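You operate a simulated robot arm through the tools that you are given. There is no shell and no other tool.

The job below is to be done with a simulated robot arm. You get a single attempt, and the scene is never put back.

Task
Drain the trough, scrub the dirt off the drainer with the brush, then shut the drain plug.
Fine: put the brush back. Where these are worked on the way, their far stop is far enough and under half their travel is too little: drain plug. What is to be rubbed or washed off counts as gone when no trace of it is left.

The check looks at the end state, three seconds after you hand in, the way a careful person would. Anything else that was tipped, shoved, dropped, spilled or broken makes it a failure.

Robot
A 6-joint arm with a two-finger gripper, fixed in place. Base frame: the origin is at the foot of the arm, x ahead of it, y to its left, z up. Units: cm, degrees, N and s.
Its first joint turns from -166.0 to 166.0 degrees. Payload 2.45 kg.
Tool frame: the origin (TCP) lies between the finger pads and is the grasp point; the fingertips stand 2 cm ahead of it; z points along the fingers, y is the line along which they close. The gripper opens to 14 cm. The gripper's body begins 16.8 cm behind the TCP.
Orientation is told as [roll, pitch, yaw] about the base's x, y, z axes, in that order, counted from this pose: with the fingers straight down and closing along the base's y, the tool's x points along the base's -x, its y along +y and its z along -z.

Tools
- The arm moves only by the tool apply_moves. Its argument "series" is a list of rows, each a list of 7 numbers: the shift along the tool's x, y, z in cm, then the turn, a rotation vector about the tool's x, y, z in degrees, then the opening, from 0 (shut) to 1 (fully open). In form: [[dx, dy, dz, wx, wy, wz, hand], ...]. A call has 1 to 20 rows; each row is the pose to reach, as a shift and turn from the pose commanded when the call began, along the tool's axes at that moment. A row lasts 0.2 s, in which the tool goes at most 5 cm and 8.6 degrees; a call with a longer step from one row to the next is refused whole, and so is a gripper value outside its range. Where a pose cannot be reached the arm comes as near as it can. A force on the tool above 90 N (or 10 N above the force at the start of the call, whichever is more), or a blocked arm, ends the call early, and 0.2 s more pass. The fingers move at their own pace (about 4.5 cm/s each) and stop on an object; they squeeze with about 33 N. The grip force told is the motor's: it shows also when the fingers shut on nothing. Time passes only in rows, and 0.2 s behind the last, so rows that repeat a pose let the fingers close. It gives the time, the measured TCP pose, the force on the tool (base axes), the opening and the grip force at its end, in the units of the frame above (readings bear some noise), with the torque about the TCP (base axes, N m) and any sound that the robot's microphone picked up.
- Cameras (640 x 400 px; columns grow to the right, rows downward): "scene" is fixed at [22.28, -49.89, 158.44]; the picture's right is [0.88, -0.47, 0.00], its down [-0.23, -0.43, -0.88] and it looks along [0.41, 0.77, -0.48] (base axes); focal length 362 px, centre (320, 200). "wrist" rides on the gripper at [7.8, 1.1, -20.9] in the tool frame; the picture's right is [-0.14, 0.99, 0.00], its down [-0.92, -0.13, -0.37] and it looks along [-0.37, -0.05, 0.93] (tool axes); focal length 280 px, centre (320, 200). There is no depth. A picture from a camera that has moved, and an enlarged one, comes with that camera's place and axes in the base frame and with its lens.
- capture(camera): a new picture of that camera. It takes no simulated time.
- close_up(camera, box): a new picture of the part [left, top, right, bottom] of that camera's present view, enlarged. It takes no simulated time.
- hand_in(): hands the job in; it is judged then, once.

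Nothing tells you positions but the pictures and the camera data. Unless the task says otherwise, let go and move clear before handing in.

The tools are called after "Emit:" as a command line: name --pt "numbers of a row" for each row, then --argument value for the rest, lists and objects as JSON in quotes. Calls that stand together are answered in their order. apply_moves: Moves the arm, as the interface text tells. Its arguments: {"type":"object","properties":{"series":{"type":"array","items":{"type":"array","items":{"type":"number"}}}},"required":["series"]} The other tools are called the same way: capture (camera) takes a picture; close_up (camera, box) takes an enlarged picture of a part of a camera's view; hand_in () hands the job in.

At the start:

```text
time: 0.0
ee_pos: [14.89, 54.59, 124.67]
ee_rot: [0.1, 0.0, 0.0]
wrist_force: [0.3, -0.2, 0.7]
ft_torque: [0.01, -0.01, 0.0]
width: 14.01
gripper_force: 0.1
```

scene: 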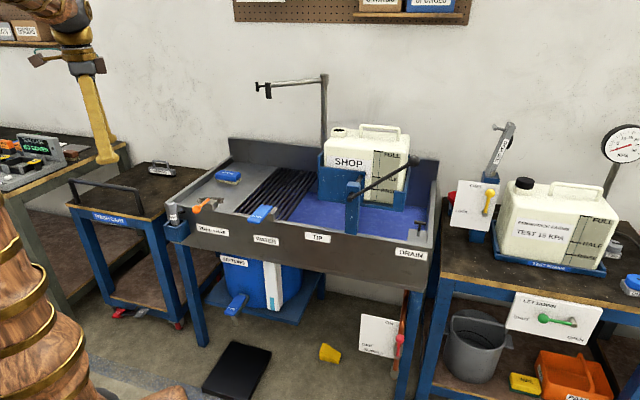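
wrist: 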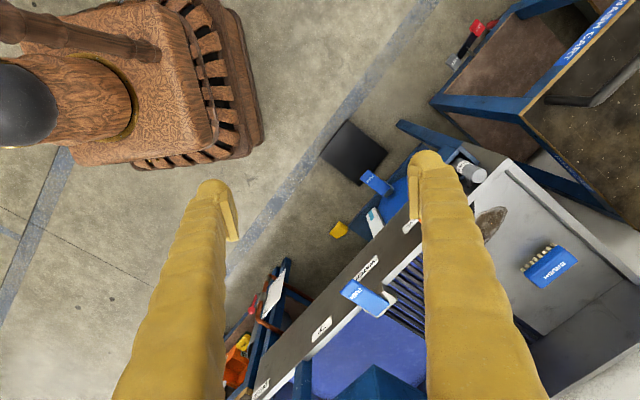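

I see a wash stand with a trough, a brush on the left drainer, a dirt patch, and several levers and labels. I'll look closer at each part before I move.

Emit:
close_up --camera "scene" --box '[150, 130, 310, 230]'

Emit:
close_up --camera "scene" --box '[300, 120, 460, 220]'

Emit:
close_up --camera "scene" --box '[190, 220, 350, 320]'

Emit:
close_up --camera "scene" --box '[340, 220, 500, 320]'

Emit:
close_up --camera "scene" --box '[340, 300, 500, 400]'

Emit:
close_up --camera "wrist" --box '[440, 140, 640, 340]'

```text
4.00 times, centred on (230, 180) of scene
camera zoom: at [22.28, -49.89, 158.44], right [0.88, -0.47, 0.0], down [-0.23, -0.43, -0.88], along [0.41, 0.77, -0.48], focal length 1450 px, centre (680, 280)
```

zoom: 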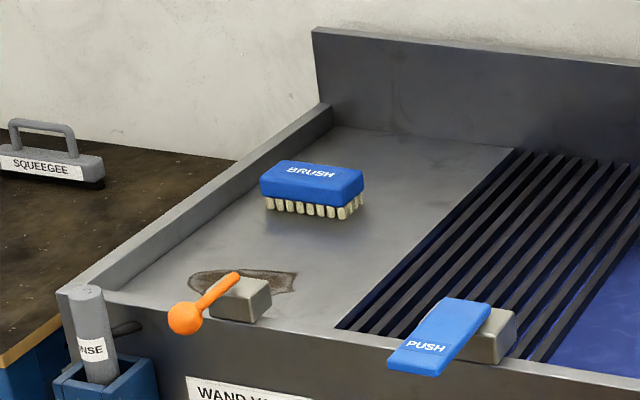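

```text
4.00 times, centred on (380, 170) of scene
camera zoom: at [22.28, -49.89, 158.44], right [0.88, -0.47, 0.0], down [-0.23, -0.43, -0.88], along [0.41, 0.77, -0.48], focal length 1450 px, centre (80, 320)
```

zoom: 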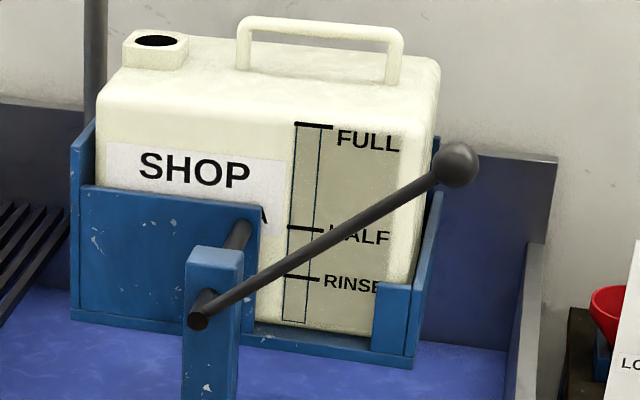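

```text
4.00 times, centred on (270, 270) of scene
camera zoom: at [22.28, -49.89, 158.44], right [0.88, -0.47, 0.0], down [-0.23, -0.43, -0.88], along [0.41, 0.77, -0.48], focal length 1450 px, centre (520, -80)
```

zoom: 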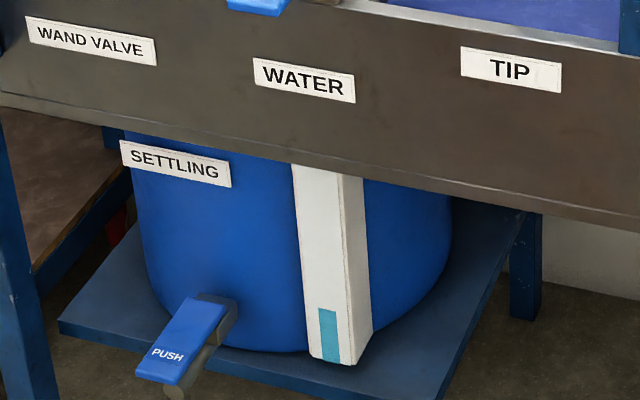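

```text
4.00 times, centred on (420, 270) of scene
camera zoom: at [22.28, -49.89, 158.44], right [0.88, -0.47, 0.0], down [-0.23, -0.43, -0.88], along [0.41, 0.77, -0.48], focal length 1450 px, centre (-80, -80)
```

zoom: 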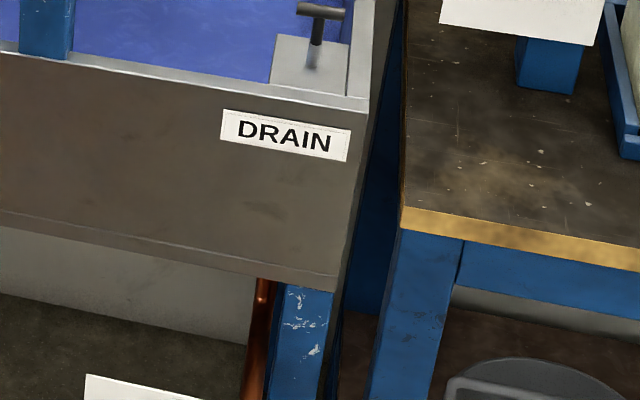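

```text
4.00 times, centred on (420, 350) of scene
camera zoom: at [22.28, -49.89, 158.44], right [0.88, -0.47, 0.0], down [-0.23, -0.43, -0.88], along [0.41, 0.77, -0.48], focal length 1450 px, centre (-80, -400)
```

zoom: 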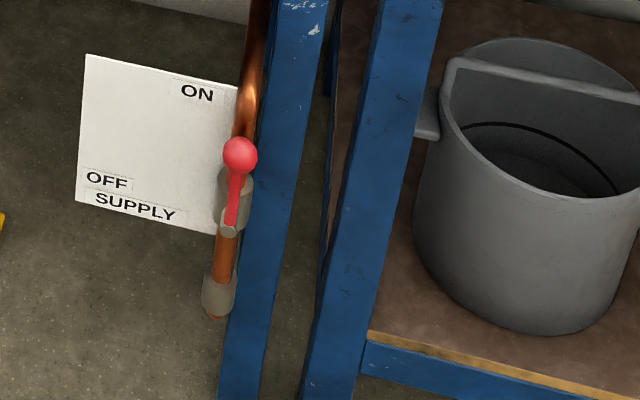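

```text
2.00 times, centred on (540, 240) of wrist
camera zoom: at [7.13, 55.64, 145.4], right [0.14, 0.99, 0.0], down [0.92, -0.13, 0.37], along [0.37, -0.05, -0.93], focal length 561 px, centre (-120, 120)
```

zoom: 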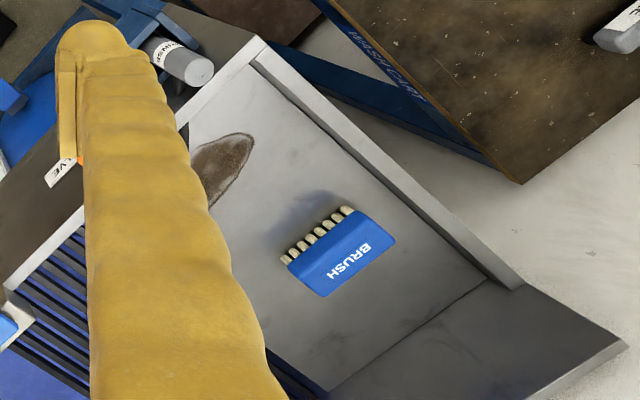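

The stand looks turned about 45° in the base frame. The drain plug's T-handle is at the front right, and the brush and dirt are on the left drainer. I'll move over the front of the stand with the tool turned to face it, for a closer view.

Emit:
apply_moves --pt "-4.1 -2.1 0 0 0 -4.1 1" --pt "-8.2 -4.1 0 0 0 -8.2 1" --pt "-12.3 -6.2 0 0 0 -12.3 1" --pt "-16.4 -8.3 0 0 0 -16.4 1" --pt "-20.5 -10.4 0 0 0 -20.5 1" --pt "-24.6 -12.4 0 0 0 -24.6 1" --pt "-28.7 -14.5 0 0 0 -28.7 1" --pt "-32.8 -16.6 0 0 0 -32.8 1" --pt "-36.9 -18.6 0 0 0 -36.9 1" --pt "-41 -20.7 0 0 0 -41 1" --pt "-45.2 -22.8 0 0 0 -45 1"

```text
time: 2.4
ee_pos: [60.25, 31.84, 124.68]
ee_rot: [0.0, -0.1, 45.2]
wrist_force: [-0.3, -0.2, 0.0]
ft_torque: [0.08, -0.04, 0.0]
width: 13.99
gripper_force: 0.1
```

Emit:
capture --camera "wrist"

Emit:
capture --camera "scene"

```text
taken
camera wrist: at [53.92, 26.99, 145.43], right [-0.6, 0.8, 0.0], down [0.74, 0.56, 0.37], along [0.29, 0.22, -0.93], focal length 280 px, centre (320, 200)
```

wrist: 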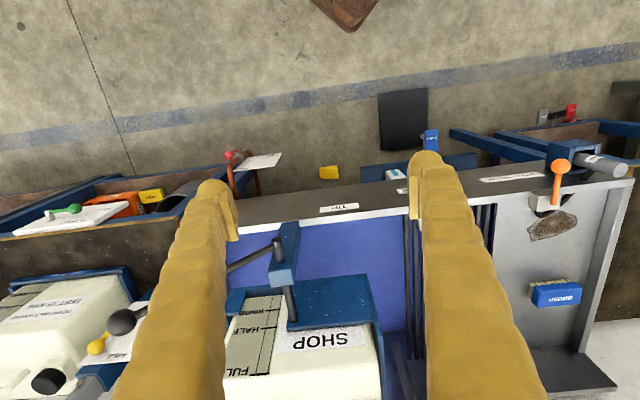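

```text
taken
```

scene: 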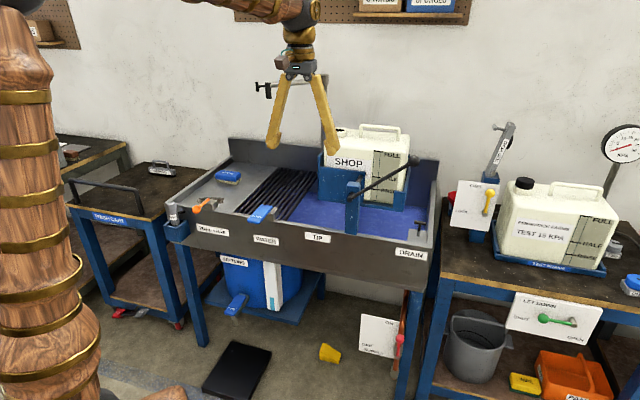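

The view now faces the stand. I'll enlarge parts of it to measure the trough, brush, dirt and plug.

Emit:
close_up --camera "wrist" --box '[480, 140, 640, 240]'

Emit:
close_up --camera "wrist" --box '[480, 260, 640, 360]'

Emit:
close_up --camera "wrist" --box '[200, 160, 440, 310]'

Emit:
close_up --camera "scene" --box '[380, 190, 460, 240]'

Emit:
close_up --camera "scene" --box '[180, 150, 260, 220]'

```text
4.00 times, centred on (560, 190) of wrist
camera zoom: at [53.92, 26.99, 145.43], right [-0.6, 0.8, 0.0], down [0.74, 0.56, 0.37], along [0.29, 0.22, -0.93], focal length 1122 px, centre (-640, 240)
```

zoom: 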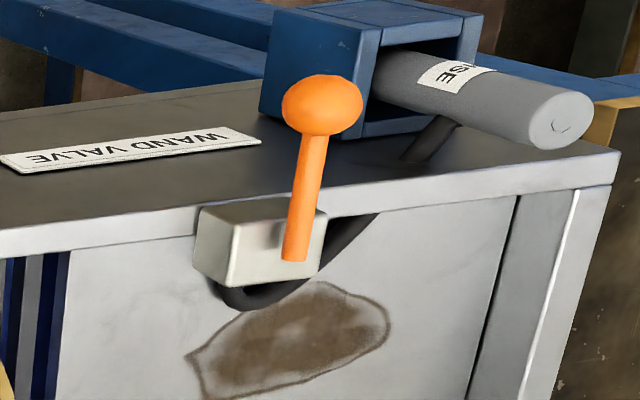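

```text
4.00 times, centred on (560, 310) of wrist
camera zoom: at [53.92, 26.99, 145.43], right [-0.6, 0.8, 0.0], down [0.74, 0.56, 0.37], along [0.29, 0.22, -0.93], focal length 1122 px, centre (-640, -240)
```

zoom: 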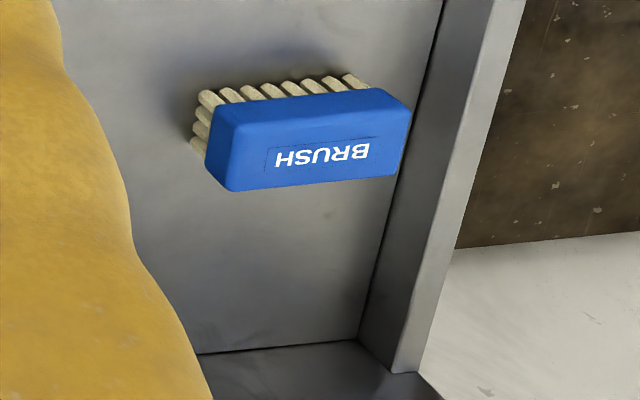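

```text
2.67 times, centred on (320, 235) of wrist
camera zoom: at [53.92, 26.99, 145.43], right [-0.6, 0.8, 0.0], down [0.74, 0.56, 0.37], along [0.29, 0.22, -0.93], focal length 748 px, centre (320, 107)
```

zoom: 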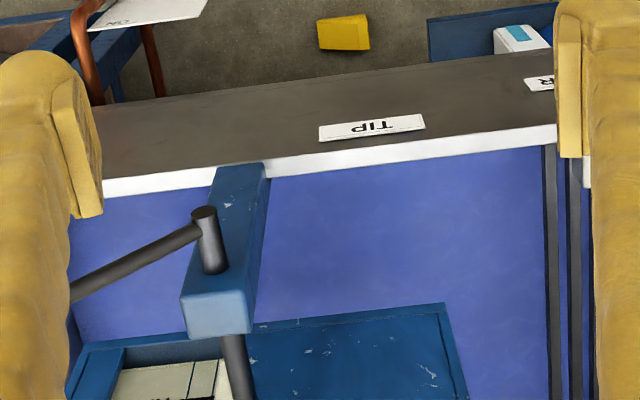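

```text
8.00 times, centred on (420, 215) of scene
camera zoom: at [22.28, -49.89, 158.44], right [0.88, -0.47, 0.0], down [-0.23, -0.43, -0.88], along [0.41, 0.77, -0.48], focal length 2900 px, centre (-480, 80)
```

zoom: 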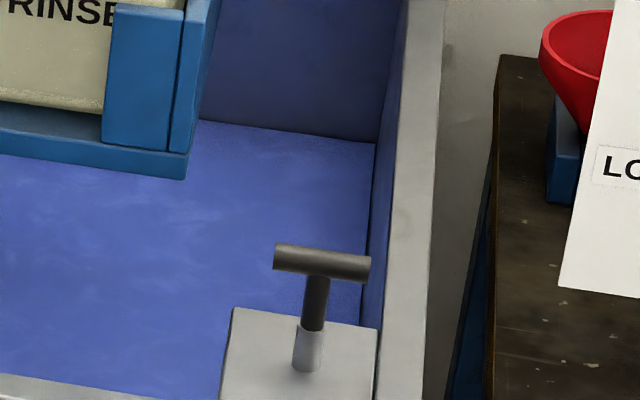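

```text
5.71 times, centred on (220, 185) of scene
camera zoom: at [22.28, -49.89, 158.44], right [0.88, -0.47, 0.0], down [-0.23, -0.43, -0.88], along [0.41, 0.77, -0.48], focal length 2072 px, centre (891, 286)
```

zoom: 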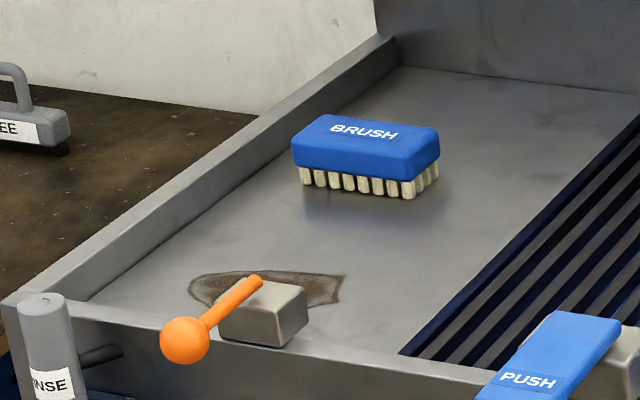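

Both views agree that the stand is turned 45°. Measuring along the stand (u) and away from the base (n), the rim is at z≈87, the brush is at about u=-34, n=115, and the dirt is at u=-40 to -27, n=92 to 101. The boom at the back could be in the way, so I'll enlarge it before going near.

Emit:
close_up --camera "scene" --box '[230, 60, 350, 150]'

Emit:
close_up --camera "scene" --box '[310, 110, 450, 210]'

Emit:
close_up --camera "wrist" --box '[360, 240, 480, 400]'

```text
4.44 times, centred on (290, 105) of scene
camera zoom: at [22.28, -49.89, 158.44], right [0.88, -0.47, 0.0], down [-0.23, -0.43, -0.88], along [0.41, 0.77, -0.48], focal length 1611 px, centre (453, 622)
```

zoom: 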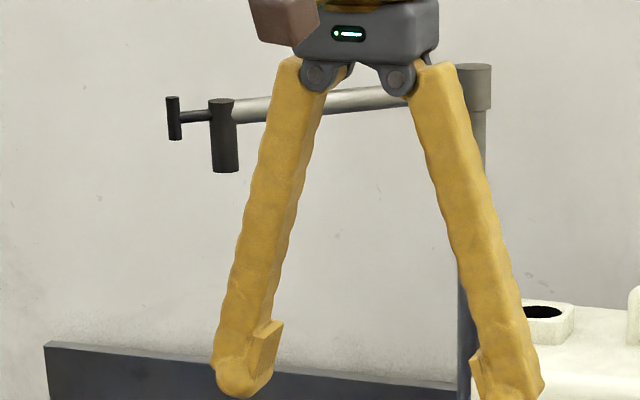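

```text
4.00 times, centred on (380, 160) of scene
camera zoom: at [22.28, -49.89, 158.44], right [0.88, -0.47, 0.0], down [-0.23, -0.43, -0.88], along [0.41, 0.77, -0.48], focal length 1450 px, centre (80, 360)
```

zoom: 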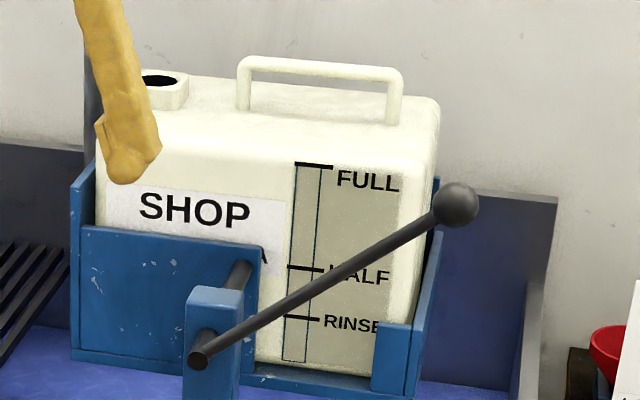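

```text
2.50 times, centred on (420, 320) of wrist
camera zoom: at [53.92, 26.99, 145.43], right [-0.6, 0.8, 0.0], down [0.74, 0.56, 0.37], along [0.29, 0.22, -0.93], focal length 701 px, centre (70, -100)
```

zoom: 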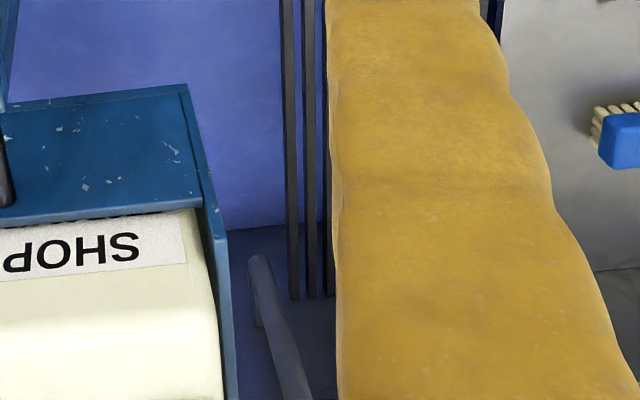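

The boom's nozzle is well above and to the right of the drainer. I'll move over the front of the drainer at a safe height to look at the dirt and brush.

Emit:
apply_moves --pt "-1.8 4.1 0.9 0 0 0 1" --pt "-3.6 8.2 1.8 0 0 0 1" --pt "-5.5 12.3 2.7 0 0 0 1" --pt "-7.3 16.4 3.6 0 0 0 1" --pt "-9.1 20.5 4.5 0 0 0 1" --pt "-10.9 24.5 5.5 0 0 0 1" --pt "-12.7 28.6 6.4 0 0 0 1" --pt "-14.5 32.7 7.3 0 0 0 1" --pt "-16.4 36.8 8.2 0 0 0 1" --pt "-18.2 40.9 9.1 0 0 0 1" --pt "-20 45 10 0 0 0 1" --pt "-20 45 10 0 0 0 1"

Emit:
capture --camera "wrist"

Emit:
capture --camera "scene"

```text
time: 5.0
ee_pos: [42.48, 77.87, 114.73]
ee_rot: [-0.1, -0.1, 45.1]
wrist_force: [0.0, -0.8, 0.7]
ft_torque: [-0.01, 0.01, -0.01]
width: 14.01
gripper_force: 0.0
```

```text
taken
camera wrist: at [36.18, 73.02, 135.53], right [-0.6, 0.8, 0.0], down [0.74, 0.56, 0.37], along [0.29, 0.22, -0.93], focal length 280 px, centre (320, 200)
```

wrist: 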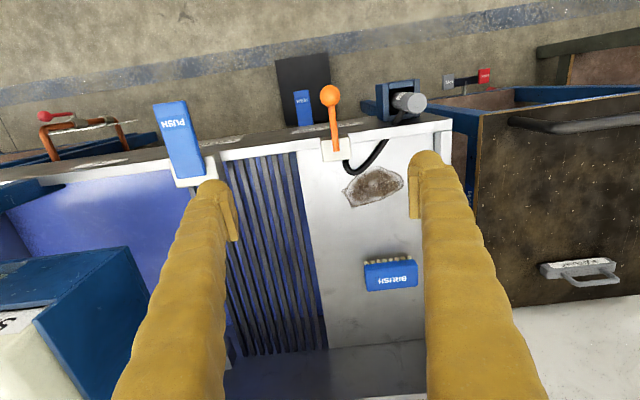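

```text
taken
```

scene: 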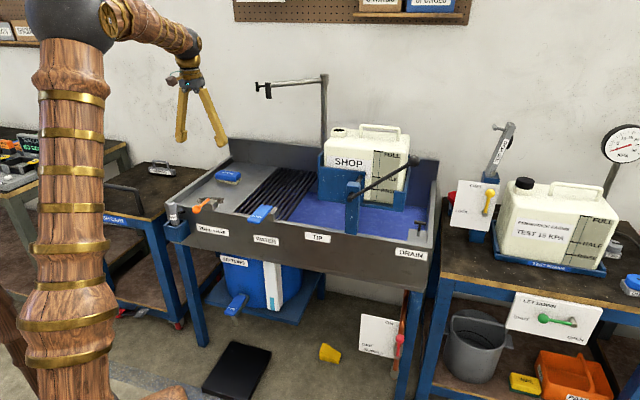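

Emit:
close_up --camera "wrist" --box '[300, 120, 460, 220]'

Emit:
close_up --camera "wrist" --box '[320, 220, 480, 320]'

```text
4.00 times, centred on (380, 170) of wrist
camera zoom: at [36.18, 73.02, 135.53], right [-0.6, 0.8, 0.0], down [0.74, 0.56, 0.37], along [0.29, 0.22, -0.93], focal length 1122 px, centre (80, 320)
```

zoom: 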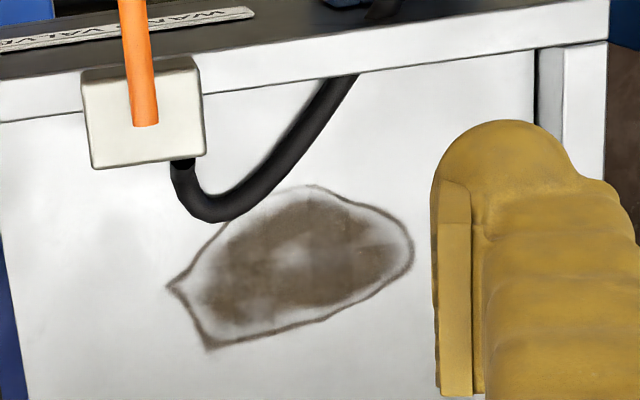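

```text
4.00 times, centred on (400, 270) of wrist
camera zoom: at [36.18, 73.02, 135.53], right [-0.6, 0.8, 0.0], down [0.74, 0.56, 0.37], along [0.29, 0.22, -0.93], focal length 1122 px, centre (0, -80)
```

zoom: 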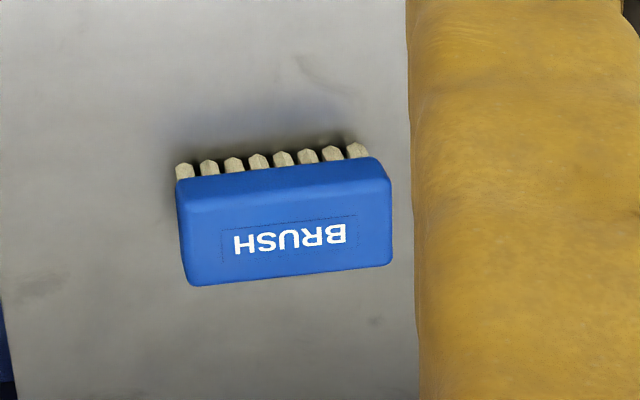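

The dirt covers about u -40 to -28, n 92.6 to 100.4. The brush is at u≈-35, n≈115, lying along u, and is about 10.7 by 5 cm. Both are near the limit of the reach, so I'll test how far the arm goes with the tool pointing down, staying high.

Emit:
apply_moves --pt "-4 1.5 1.5 0 0 0 1" --pt "-8 3 3 0 0 0 1" --pt "-12 4.5 4.5 0 0 0 1" --pt "-16 6 6 0 0 0 1" --pt "-20 7.5 7.5 0 0 0 1" --pt "-24 9 9 0 0 0 1" --pt "-27 10 10 0 0 0 1" --pt "-30 10 10 0 0 0 1"

Emit:
capture --camera "wrist"

Emit:
capture --camera "scene"

```text
time: 6.8
ee_pos: [55.98, 104.85, 104.18]
ee_rot: [0.1, 0.0, 44.8]
wrist_force: [-0.7, -0.6, 2.6]
ft_torque: [0.1, -0.08, 0.03]
width: 13.98
gripper_force: 0.0
out of reach, approached as far as the arm can: row 8
```

```text
taken
camera wrist: at [49.74, 100.06, 125.04], right [-0.6, 0.8, 0.0], down [0.74, 0.56, 0.37], along [0.29, 0.22, -0.93], focal length 280 px, centre (320, 200)
```

wrist: 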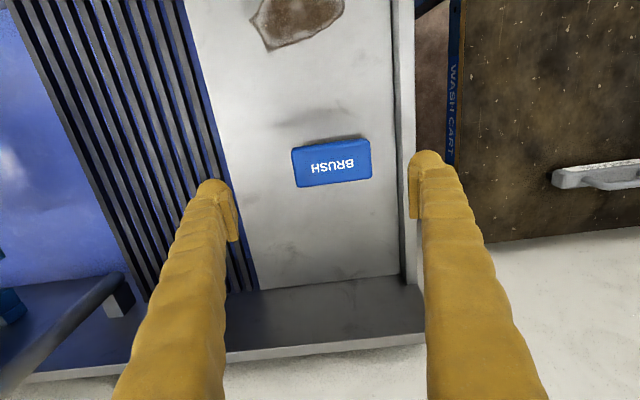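

```text
taken
```

scene: 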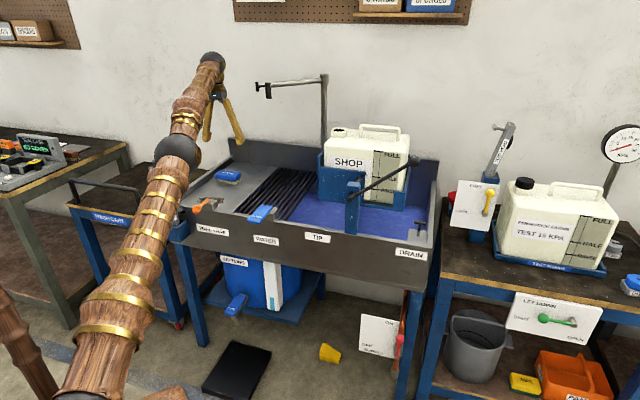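

The arm reaches about 119 cm at this height, so the brush looks reachable once I go lower. The drain must come first, so I'll back off, rise and swing over to the plug. I'll stay clear of the TIP lever ball at about u=49, n=82, z=117.

Emit:
apply_moves --pt "4 -1 -3 0 0 0 1" --pt "8 -2 -6 0 0 0 1" --pt "12 -3 -9 0 0 0 1" --pt "16 -4 -12 0 0 0 1" --pt "20 -5 -15 0 0 0 1" --pt "24 -6.5 -18 0 0 0 1" --pt "28 -8 -21 0 0 0 1" --pt "32 -10 -24 0 0 0 1" --pt "36 -12 -26 0 0 0 1" --pt "39 -15.5 -27 0 0 0 1" --pt "41 -20 -27 0 0 0 1" --pt "42 -24.5 -27 0 0 0 1" --pt "43 -29 -27 0 0 0 1" --pt "43 -34 -27 0 0 0 1" --pt "43 -39 -27 0 0 0 1" --pt "43 -44 -27 0 0 0 1" --pt "43 -49 -27 0 0 0 1" --pt "43 -54 -27 0 0 0 1" --pt "43 -59 -27 0 0 0 1" --pt "43 -64 -27 0 0 0 1"

Emit:
apply_moves --pt "0 -4.5 0 0 0 0 1" --pt "0 -9 0 0 0 0 1" --pt "0 -13 0 0 0 0 1" --pt "0 -17 0 0 0 0 1" --pt "0 -17 0 0 0 0 1"

Emit:
capture --camera "wrist"

Emit:
capture --camera "scene"

```text
refused: row 1 steps farther than a row can; nothing moved
```

```text
time: 8.0
ee_pos: [67.9, 92.89, 104.12]
ee_rot: [0.0, -0.1, 44.9]
wrist_force: [1.4, 0.1, 0.6]
ft_torque: [0.01, 0.03, -0.02]
width: 14.02
gripper_force: 0.1
```

```text
taken
camera wrist: at [61.68, 88.06, 125.04], right [-0.6, 0.8, 0.0], down [0.74, 0.56, 0.37], along [0.29, 0.22, -0.93], focal length 280 px, centre (320, 200)
```

wrist: 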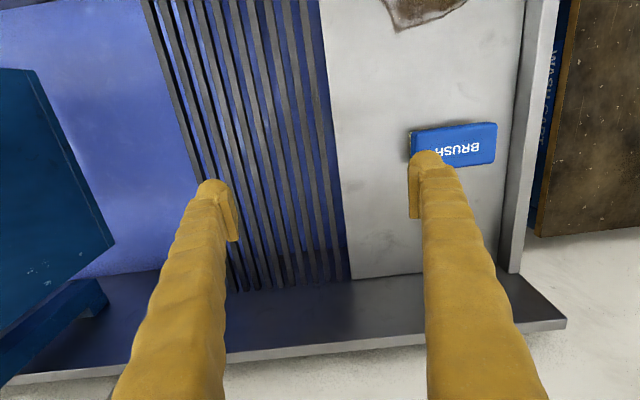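

```text
taken
```

scene: 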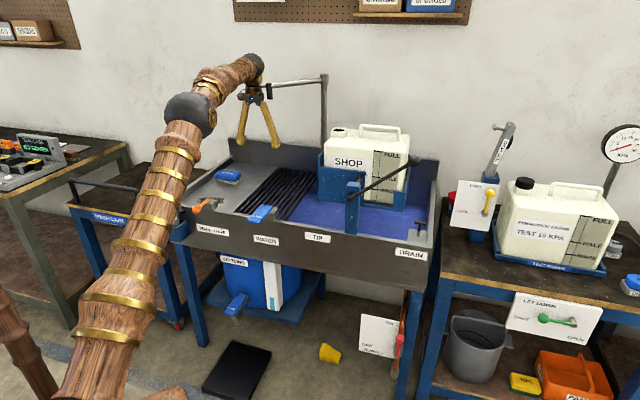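

The first call was refused because one step was slightly too long, and the follow-on sideways move ran on its own. No contact showed in the forces. From now on I'll send one move at a time. I'll check the boom clearance before backing out.

Emit:
close_up --camera "scene" --box '[200, 40, 340, 150]'

```text
3.64 times, centred on (270, 95) of scene
camera zoom: at [22.28, -49.89, 158.44], right [0.88, -0.47, 0.0], down [-0.23, -0.43, -0.88], along [0.41, 0.77, -0.48], focal length 1318 px, centre (502, 582)
```

zoom: 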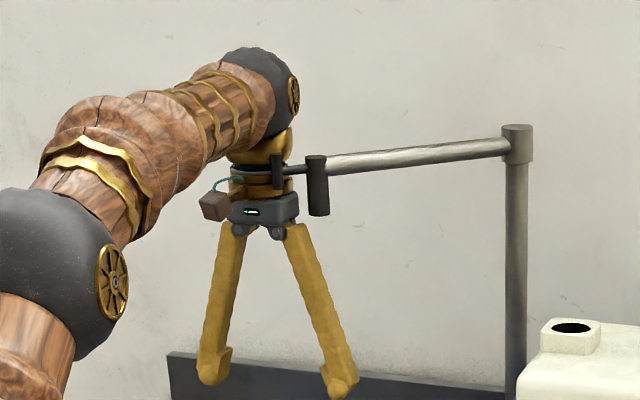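

The boom's end is right in front of the gripper's wrist. I'll go straight back the way I came, to the left, and only then retreat.

Emit:
apply_moves --pt "0 4.5 0 0 0 0 1" --pt "0 9 0 0 0 0 1" --pt "0 13 0 0 0 0 1" --pt "0 17 0 0 0 0 1" --pt "3.5 17 -2 0 0 0 1" --pt "7.5 17 -4 0 0 0 1" --pt "11.5 17 -6 0 0 0 1" --pt "15.5 17 -8 0 0 0 1" --pt "19.5 17 -10 0 0 0 1" --pt "23.5 17 -12 0 0 0 1" --pt "27.5 17 -14 0 0 0 1" --pt "31.5 15 -16 0 0 0 1" --pt "35 12.5 -18 0 0 0 1" --pt "38 9.5 -20 0 0 0 1" --pt "40 6 -21.5 0 0 0 1"

```text
time: 11.2
ee_pos: [36.37, 68.92, 124.45]
ee_rot: [-0.1, 0.8, 44.5]
wrist_force: [-1.0, -0.4, -0.6]
ft_torque: [0.04, -0.02, -0.02]
width: 14.0
gripper_force: 0.1
```

Clear of the boom. Now I'll swing over in front of the drain end, staying high and in front of the TIP lever ball.

Emit:
apply_moves --pt "0.5 -4.5 -0.3 0 0 0 1" --pt "1 -9 -0.6 0 0 0 1" --pt "1.5 -13.5 -1 0 0 0 1" --pt "2 -18 -1.3 0 0 0 1" --pt "2.5 -22.5 -1.6 0 0 0 1" --pt "3 -27 -2 0 0 0 1" --pt "3.5 -31.5 -2.3 0 0 0 1" --pt "4 -36 -2.6 0 0 0 1" --pt "4.5 -40.5 -3 0 0 0 1" --pt "5 -45 -3 0 0 0 1" --pt "5.5 -49.5 -3 0 0 0 1" --pt "6 -54 -3 0 0 0 1" --pt "6 -58.5 -3 0 0 0 1" --pt "6 -63 -3 0 0 0 1" --pt "6 -67 -3 0 0 0 1" --pt "6 -67 -3 0 0 0 1"

Emit:
capture --camera "wrist"

Emit:
capture --camera "scene"

```text
time: 14.6
ee_pos: [78.8, 16.95, 128.66]
ee_rot: [0.0, -0.1, 45.1]
wrist_force: [-0.4, 0.7, 1.1]
ft_torque: [-0.05, 0.01, 0.03]
width: 14.01
gripper_force: 0.1
```

```text
taken
camera wrist: at [72.55, 12.2, 149.44], right [-0.6, 0.8, 0.0], down [0.74, 0.56, 0.37], along [0.29, 0.22, -0.93], focal length 280 px, centre (320, 200)
```

wrist: 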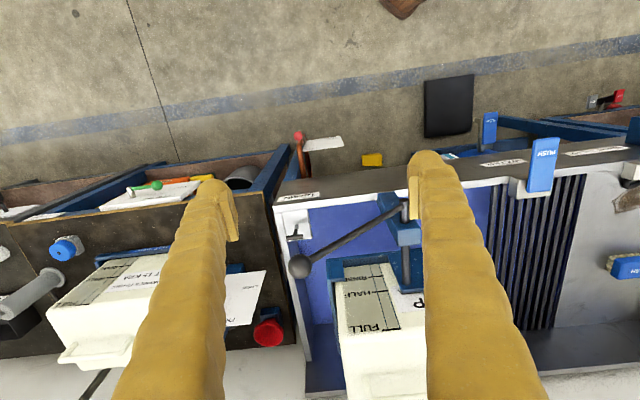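

```text
taken
```

scene: 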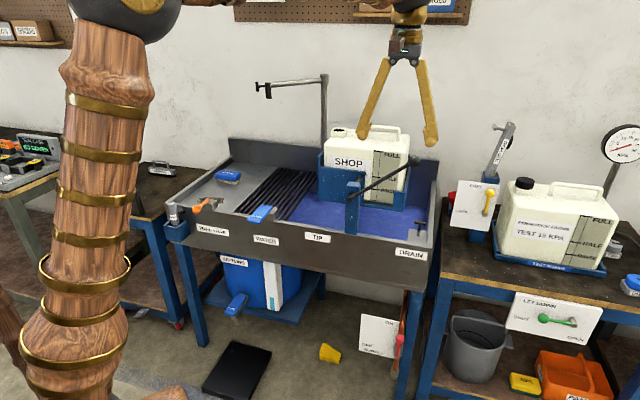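

Emit:
close_up --camera "wrist" --box '[260, 170, 420, 290]'

Emit:
close_up --camera "wrist" --box '[270, 200, 334, 250]'

Emit:
close_up --camera "scene" --box '[390, 180, 450, 250]'

```text
3.33 times, centred on (340, 230) of wrist
camera zoom: at [72.55, 12.2, 149.44], right [-0.6, 0.8, 0.0], down [0.74, 0.56, 0.37], along [0.29, 0.22, -0.93], focal length 935 px, centre (253, 100)
```

zoom: 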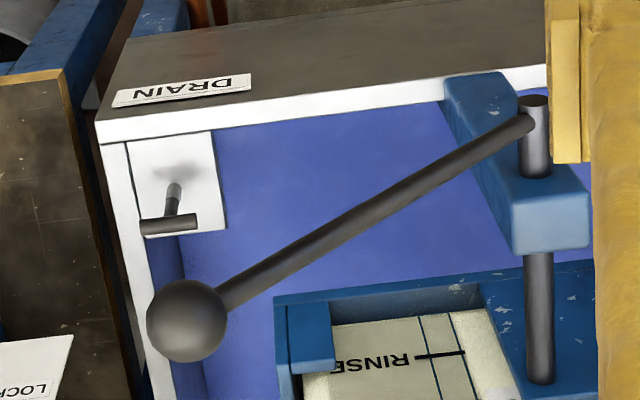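

```text
8.00 times, centred on (302, 225) of wrist
camera zoom: at [72.55, 12.2, 149.44], right [-0.6, 0.8, 0.0], down [0.74, 0.56, 0.37], along [0.29, 0.22, -0.93], focal length 2243 px, centre (464, 0)
```

zoom: 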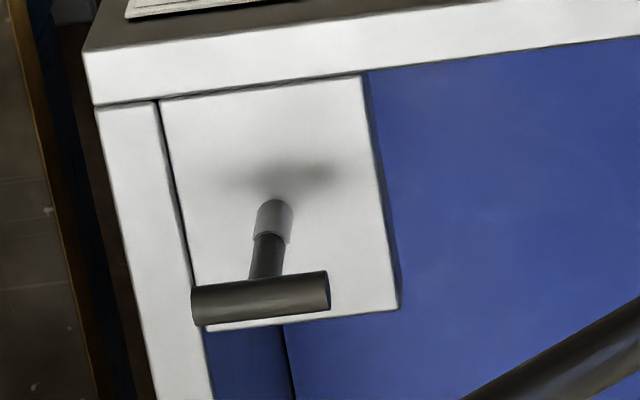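

```text
5.71 times, centred on (420, 215) of scene
camera zoom: at [22.28, -49.89, 158.44], right [0.88, -0.47, 0.0], down [-0.23, -0.43, -0.88], along [0.41, 0.77, -0.48], focal length 2072 px, centre (-251, 114)
```

zoom: 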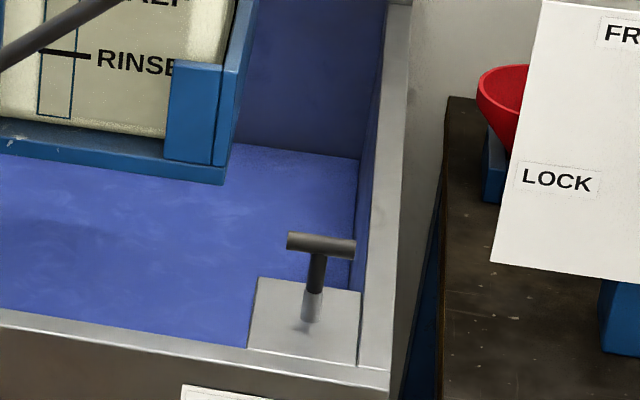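

The drain plug's T-handle is at about u=53.4, n=92. Its bar is at z≈91 and lies along the stand, with the TIP ball near by at u=48.7, n=82.5, z=117. I'll turn the tool 90° so the fingers close across the bar and the camera faces away from the TIP lever.

Emit:
apply_moves --pt "0 -0.5 0 0 0 -8.2 1" --pt "0 -1 0 0 0 -16.4 1" --pt "0 -2 0 0 0 -24.6 1" --pt "0 -3 0 0 0 -32.8 0.9" --pt "0 -4 0 0 0 -41 0.8" --pt "0 -5 0 0 0 -49.2 0.7" --pt "0 -6 0 0 0 -57.4 0.6" --pt "0 -7 0 0 0 -65.6 0.5" --pt "0 -8 0 0 0 -73.8 0.45" --pt "0 -9 0 0 0 -82 0.45" --pt "0 -9.6 0 0 0 -90 0.45" --pt "0 -9.6 0 0 0 -90 0.45"

```text
time: 17.2
ee_pos: [85.4, 10.32, 128.68]
ee_rot: [-0.1, 0.0, 135.1]
wrist_force: [-0.2, 0.3, 0.0]
ft_torque: [-0.03, 0.0, 0.01]
width: 6.28
gripper_force: 0.0
```

Emit:
apply_moves --pt "0 -4 0 0 -2.5 0 0.45" --pt "0 -8 0 0 -5 0 0.45" --pt "0 -12 0 0 -7.5 0 0.45" --pt "0 -16 0 0 -10 0 0.45" --pt "0.1 -20 0 0 -12.5 0 0.45" --pt "0.3 -24.3 0 0 -15 0 0.45" --pt "0.3 -24.3 4 0 -15 0 0.45" --pt "0.3 -24.3 8 0 -15 0 0.45" --pt "0.3 -24.3 8 0 -15 0 0.45"

Emit:
capture --camera "wrist"

Emit:
capture --camera "scene"

```text
time: 19.2
ee_pos: [102.99, 27.27, 120.59]
ee_rot: [-0.1, -15.1, 135.0]
wrist_force: [-0.8, -0.3, 0.1]
ft_torque: [0.02, -0.05, 0.03]
width: 6.29
gripper_force: 0.0
out of reach, approached as far as the arm can: row 6, 7
```

```text
taken
camera wrist: at [111.29, 17.31, 138.66], right [-0.79, -0.61, 0.03], down [-0.47, 0.65, 0.6], along [-0.38, 0.46, -0.8], focal length 280 px, centre (320, 200)
```

wrist: 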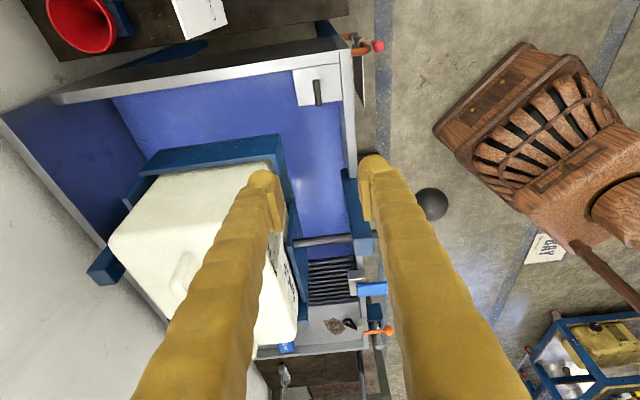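

```text
taken
```

scene: 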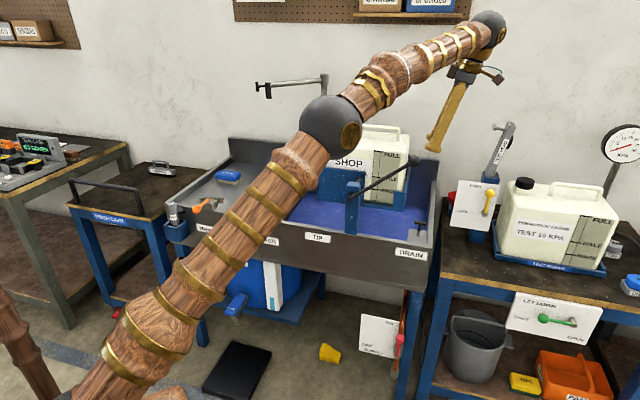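

Emit:
close_up --camera "wrist" --box '[280, 55, 360, 115]'

Emit:
close_up --camera "scene" --box '[370, 130, 450, 240]'

```text
6.67 times, centred on (320, 85) of wrist
camera zoom: at [111.29, 17.31, 138.66], right [-0.79, -0.61, 0.03], down [-0.47, 0.65, 0.6], along [-0.38, 0.46, -0.8], focal length 1869 px, centre (320, 967)
```

zoom: 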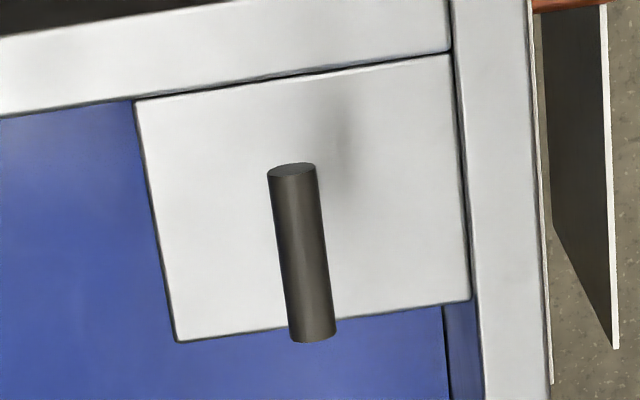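

```text
3.64 times, centred on (410, 185) of scene
camera zoom: at [22.28, -49.89, 158.44], right [0.88, -0.47, 0.0], down [-0.23, -0.43, -0.88], along [0.41, 0.77, -0.48], focal length 1318 px, centre (-7, 254)
```

zoom: 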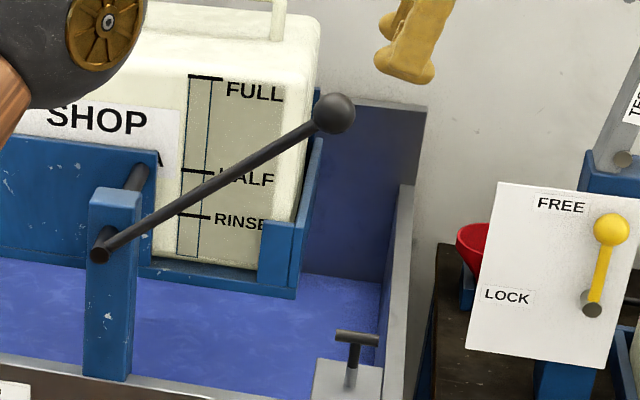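

The new view confirms the handle bar at about u=53.1, n=91.9, z=91. I'll descend vertically to just above it and then check clearances.

Emit:
apply_moves --pt "1.2 0 4.6 0 0 0 0.45" --pt "2.4 0.1 9.2 0 0 0 0.45" --pt "3.6 0.1 13.8 0 0 0 0.45" --pt "4.7 0.2 18.4 0 0 0 0.45" --pt "5.8 0.2 22.9 0 0 0 0.45" --pt "5.8 0.2 22.9 0 0 0 0.45"

Emit:
capture --camera "wrist"

Emit:
capture --camera "scene"

Emit:
close_up --camera "scene" --box '[360, 120, 500, 240]'

```text
time: 20.6
ee_pos: [102.43, 27.5, 96.86]
ee_rot: [-0.1, -15.0, 135.0]
wrist_force: [0.8, 0.5, -0.5]
ft_torque: [0.0, 0.03, 0.01]
width: 6.3
gripper_force: 0.1
```

```text
taken
camera wrist: at [110.83, 17.54, 114.96], right [-0.79, -0.61, 0.03], down [-0.47, 0.65, 0.6], along [-0.38, 0.46, -0.8], focal length 280 px, centre (320, 200)
```

wrist: 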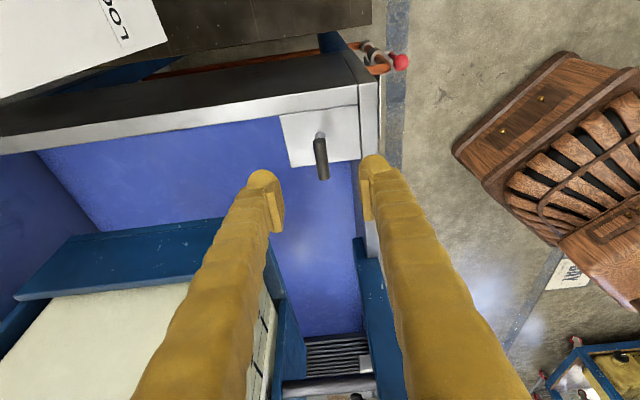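

```text
taken
```

scene: 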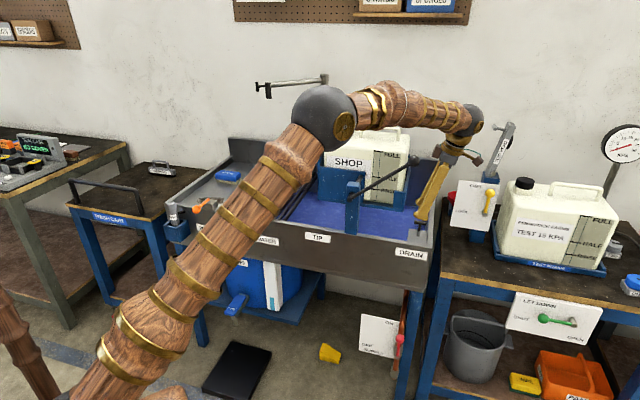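

```text
3.33 times, centred on (430, 180) of scene
camera zoom: at [22.28, -49.89, 158.44], right [0.88, -0.47, 0.0], down [-0.23, -0.43, -0.88], along [0.41, 0.77, -0.48], focal length 1208 px, centre (-47, 267)
```

zoom: 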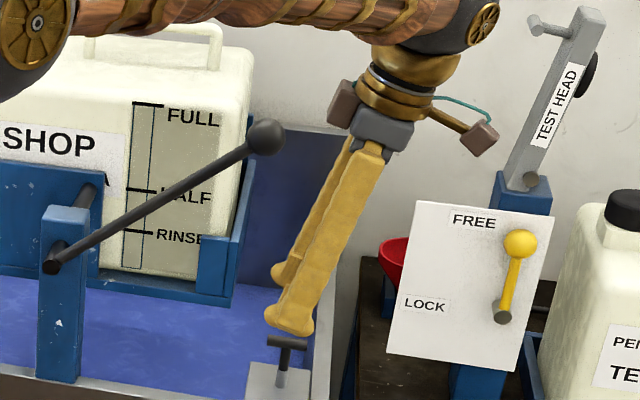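

The bar is centred between the fingers and the ball is clear. I'll lower to bar height and close the fingers on it.

Emit:
apply_moves --pt "0.9 0.1 3 0 0 0 0.45" --pt "1.9 0.15 5.97 0 0 0 0.45" --pt "1.9 0.15 5.97 0 0 0 0.45"

Emit:
capture --camera "wrist"

Emit:
close_up --camera "scene" --box '[360, 120, 500, 240]'

```text
time: 21.4
ee_pos: [102.56, 27.15, 90.64]
ee_rot: [0.0, -15.1, 135.0]
wrist_force: [-0.1, 0.5, 0.2]
ft_torque: [0.02, 0.01, -0.01]
width: 6.32
gripper_force: 0.0
```

```text
taken
camera wrist: at [110.93, 17.23, 108.7], right [-0.79, -0.61, 0.03], down [-0.47, 0.65, 0.6], along [-0.38, 0.46, -0.8], focal length 280 px, centre (320, 200)
```

wrist: 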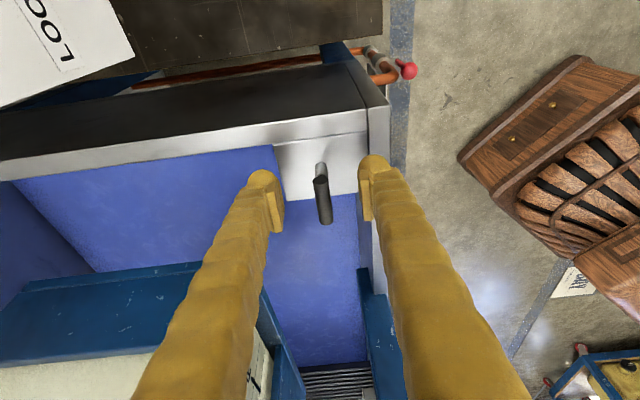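

```text
3.33 times, centred on (430, 180) of scene
camera zoom: at [22.28, -49.89, 158.44], right [0.88, -0.47, 0.0], down [-0.23, -0.43, -0.88], along [0.41, 0.77, -0.48], focal length 1208 px, centre (-47, 267)
```

zoom: 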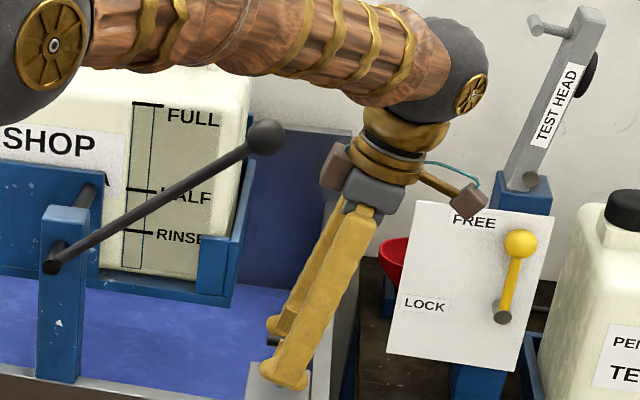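

Emit:
apply_moves --pt "0 0 0 0 0 0 0.2" --pt "0 0 0 0 0 0 0" --pt "0 0 0 0 0 0 0" --pt "0 0 0 0 0 0 0" --pt "0 0 0 0 0 0 0" --pt "0 0 0 0 0 0 0"

Emit:
capture --camera "wrist"

```text
time: 22.8
ee_pos: [102.38, 27.01, 90.57]
ee_rot: [0.0, -15.1, 135.0]
wrist_force: [-52.8, -31.9, 1.5]
ft_torque: [-0.26, 0.54, 0.09]
width: 0.92
gripper_force: 36.7
```

```text
taken
camera wrist: at [110.85, 17.11, 108.68], right [-0.79, -0.61, 0.04], down [-0.47, 0.65, 0.6], along [-0.39, 0.46, -0.8], focal length 280 px, centre (320, 200)
```

wrist: 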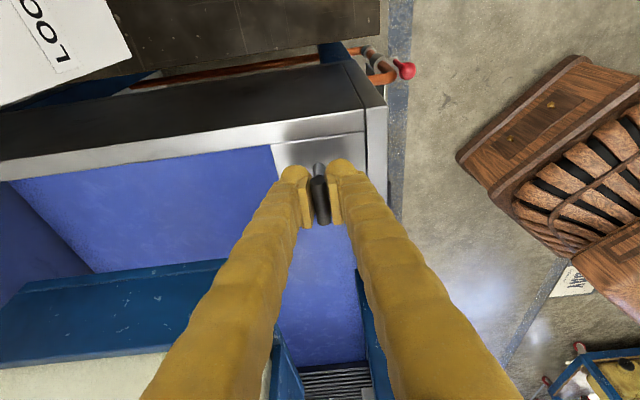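

The bar is gripped, but a sideways load shows the grip is about 2 mm off centre. I'll relieve that before pulling.

Emit:
apply_moves --pt "0 0.12 0 0 0 0 0" --pt "0 0.24 0 0 0 0 0" --pt "0 0.24 0 0 0 0 0"

```text
time: 23.6
ee_pos: [102.36, 27.02, 90.83]
ee_rot: [-0.1, -15.1, 135.0]
wrist_force: [-34.8, -18.9, -1.7]
ft_torque: [-0.16, 0.37, 0.12]
width: 0.89
gripper_force: 35.9
```

Emit:
apply_moves --pt "-0.05 0.2 0 0 0 0 0" --pt "-0.1 0.4 0 0 0 0 0" --pt "-0.1 0.4 0 0 0 0 0"

```text
time: 24.4
ee_pos: [102.32, 27.04, 90.9]
ee_rot: [-0.6, -15.0, 135.1]
wrist_force: [59.3, 29.5, 0.1]
ft_torque: [0.16, -0.67, -0.24]
width: 0.94
gripper_force: 36.3
```

Emit:
apply_moves --pt "0.04 -0.12 0 0 0 0 0" --pt "0.06 -0.24 0 0 0 0 0" --pt "0.06 -0.24 0 0 0 0 0" --pt "0.06 -0.24 0 0 0 0 0"

```text
time: 25.4
ee_pos: [102.43, 27.08, 90.68]
ee_rot: [-0.2, -15.0, 135.0]
wrist_force: [56.2, 32.3, 0.1]
ft_torque: [0.31, -0.55, -0.21]
width: 0.89
gripper_force: 36.3
```

Emit:
apply_moves --pt "0 -0.1 0 0 0 0 0" --pt "0 -0.1 0 0 0 0 0" --pt "0 -0.1 0 0 0 0 0"

```text
time: 26.2
ee_pos: [102.34, 27.05, 90.66]
ee_rot: [0.0, -15.1, 135.0]
wrist_force: [43.9, 24.3, -1.5]
ft_torque: [0.18, -0.47, -0.14]
width: 0.9
gripper_force: 36.4
```

Emit:
apply_moves --pt "0 -0.08 0 0 0 0 0" --pt "0 -0.15 0 0 0 0 0" --pt "0 -0.15 0 0 0 0 0" --pt "0 -0.15 0 0 0 0 0" --pt "0 -0.15 0 0 0 0 0"

```text
time: 27.4
ee_pos: [102.36, 27.01, 90.72]
ee_rot: [0.1, -15.1, 135.0]
wrist_force: [-10.1, -1.3, -3.6]
ft_torque: [0.02, 0.15, 0.03]
width: 0.9
gripper_force: 36.2
```

The side load is nearly gone. Now I'll pull the plug straight up.

Emit:
apply_moves --pt "-0.13 0 -0.48 0 0 0 0" --pt "-0.26 0 -0.97 0 0 0 0" --pt "-0.39 0 -1.45 0 0 0 0" --pt "-0.52 0 -1.93 0 0 0 0" --pt "-0.52 0 -1.93 0 0 0 0"

Emit:
close_up --camera "scene" --box '[360, 120, 500, 240]'

```text
time: 28.6
ee_pos: [102.37, 27.04, 92.71]
ee_rot: [0.0, -15.2, 135.0]
wrist_force: [-32.3, -17.4, -1.4]
ft_torque: [-0.11, 0.35, 0.09]
width: 0.88
gripper_force: 36.9
```

```text
3.33 times, centred on (430, 180) of scene
camera zoom: at [22.28, -49.89, 158.44], right [0.88, -0.47, 0.0], down [-0.23, -0.43, -0.88], along [0.41, 0.77, -0.48], focal length 1208 px, centre (-47, 267)
```

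zoom: 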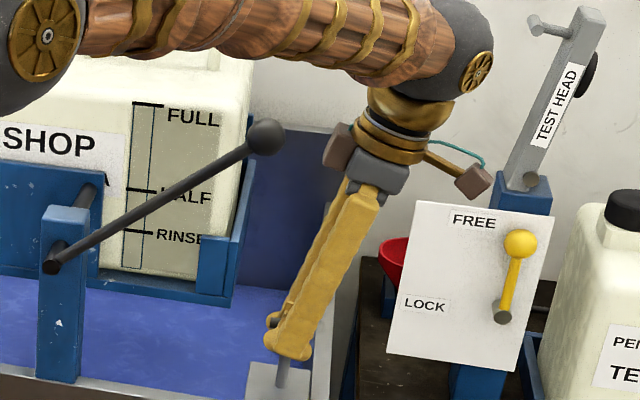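

The plug came up 2 cm with little force. I'll keep pulling until I feel the stop.

Emit:
apply_moves --pt "-0.13 0.04 -0.48 0 0 0 0" --pt "-0.26 0.06 -0.97 0 0 0 0" --pt "-0.39 0.06 -1.45 0 0 0 0" --pt "-0.52 0.06 -1.93 0 0 0 0" --pt "-0.52 0.06 -1.93 0 0 0 0"

Emit:
close_up --camera "scene" --box '[360, 140, 500, 240]'

Emit:
capture --camera "wrist"

```text
time: 29.8
ee_pos: [102.37, 27.04, 94.7]
ee_rot: [0.0, -15.1, 135.0]
wrist_force: [-28.2, -19.6, -11.0]
ft_torque: [-0.2, 0.19, 0.05]
width: 0.9
gripper_force: 36.9
```

```text
4.00 times, centred on (430, 190) of scene
camera zoom: at [22.28, -49.89, 158.44], right [0.88, -0.47, 0.0], down [-0.23, -0.43, -0.88], along [0.41, 0.77, -0.48], focal length 1450 px, centre (-120, 240)
```

zoom: 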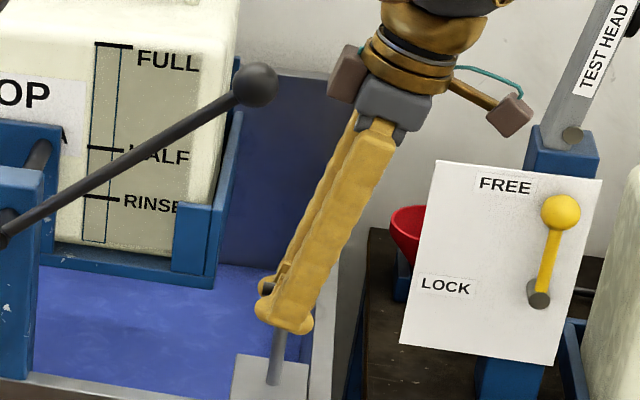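

```text
taken
camera wrist: at [110.79, 17.09, 112.72], right [-0.79, -0.61, 0.04], down [-0.47, 0.65, 0.6], along [-0.38, 0.46, -0.8], focal length 280 px, centre (320, 200)
```

wrist: 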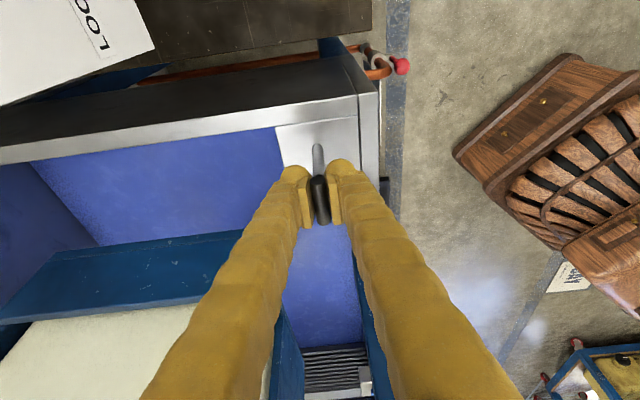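

Emit:
apply_moves --pt "-0.07 0.02 -0.24 0 0 0 0" --pt "-0.13 0.04 -0.48 0 0 0 0" --pt "-0.2 0.04 -0.72 0 0 0 0" --pt "-0.26 0.04 -0.97 0 0 0 0"

Emit:
close_up --camera "scene" --box '[360, 140, 500, 240]'

```text
time: 30.8
ee_pos: [102.23, 27.13, 95.53]
ee_rot: [0.1, -15.1, 135.0]
wrist_force: [-14.3, -14.1, -58.5]
ft_torque: [-0.58, -0.47, 0.15]
width: 1.02
gripper_force: 37.2
```

```text
4.00 times, centred on (430, 190) of scene
camera zoom: at [22.28, -49.89, 158.44], right [0.88, -0.47, 0.0], down [-0.23, -0.43, -0.88], along [0.41, 0.77, -0.48], focal length 1450 px, centre (-120, 240)
```

zoom: 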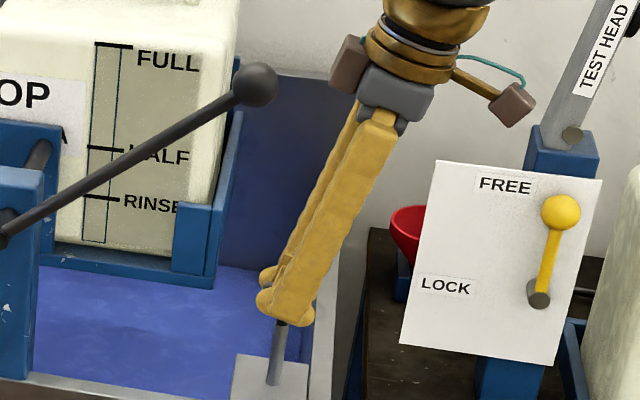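

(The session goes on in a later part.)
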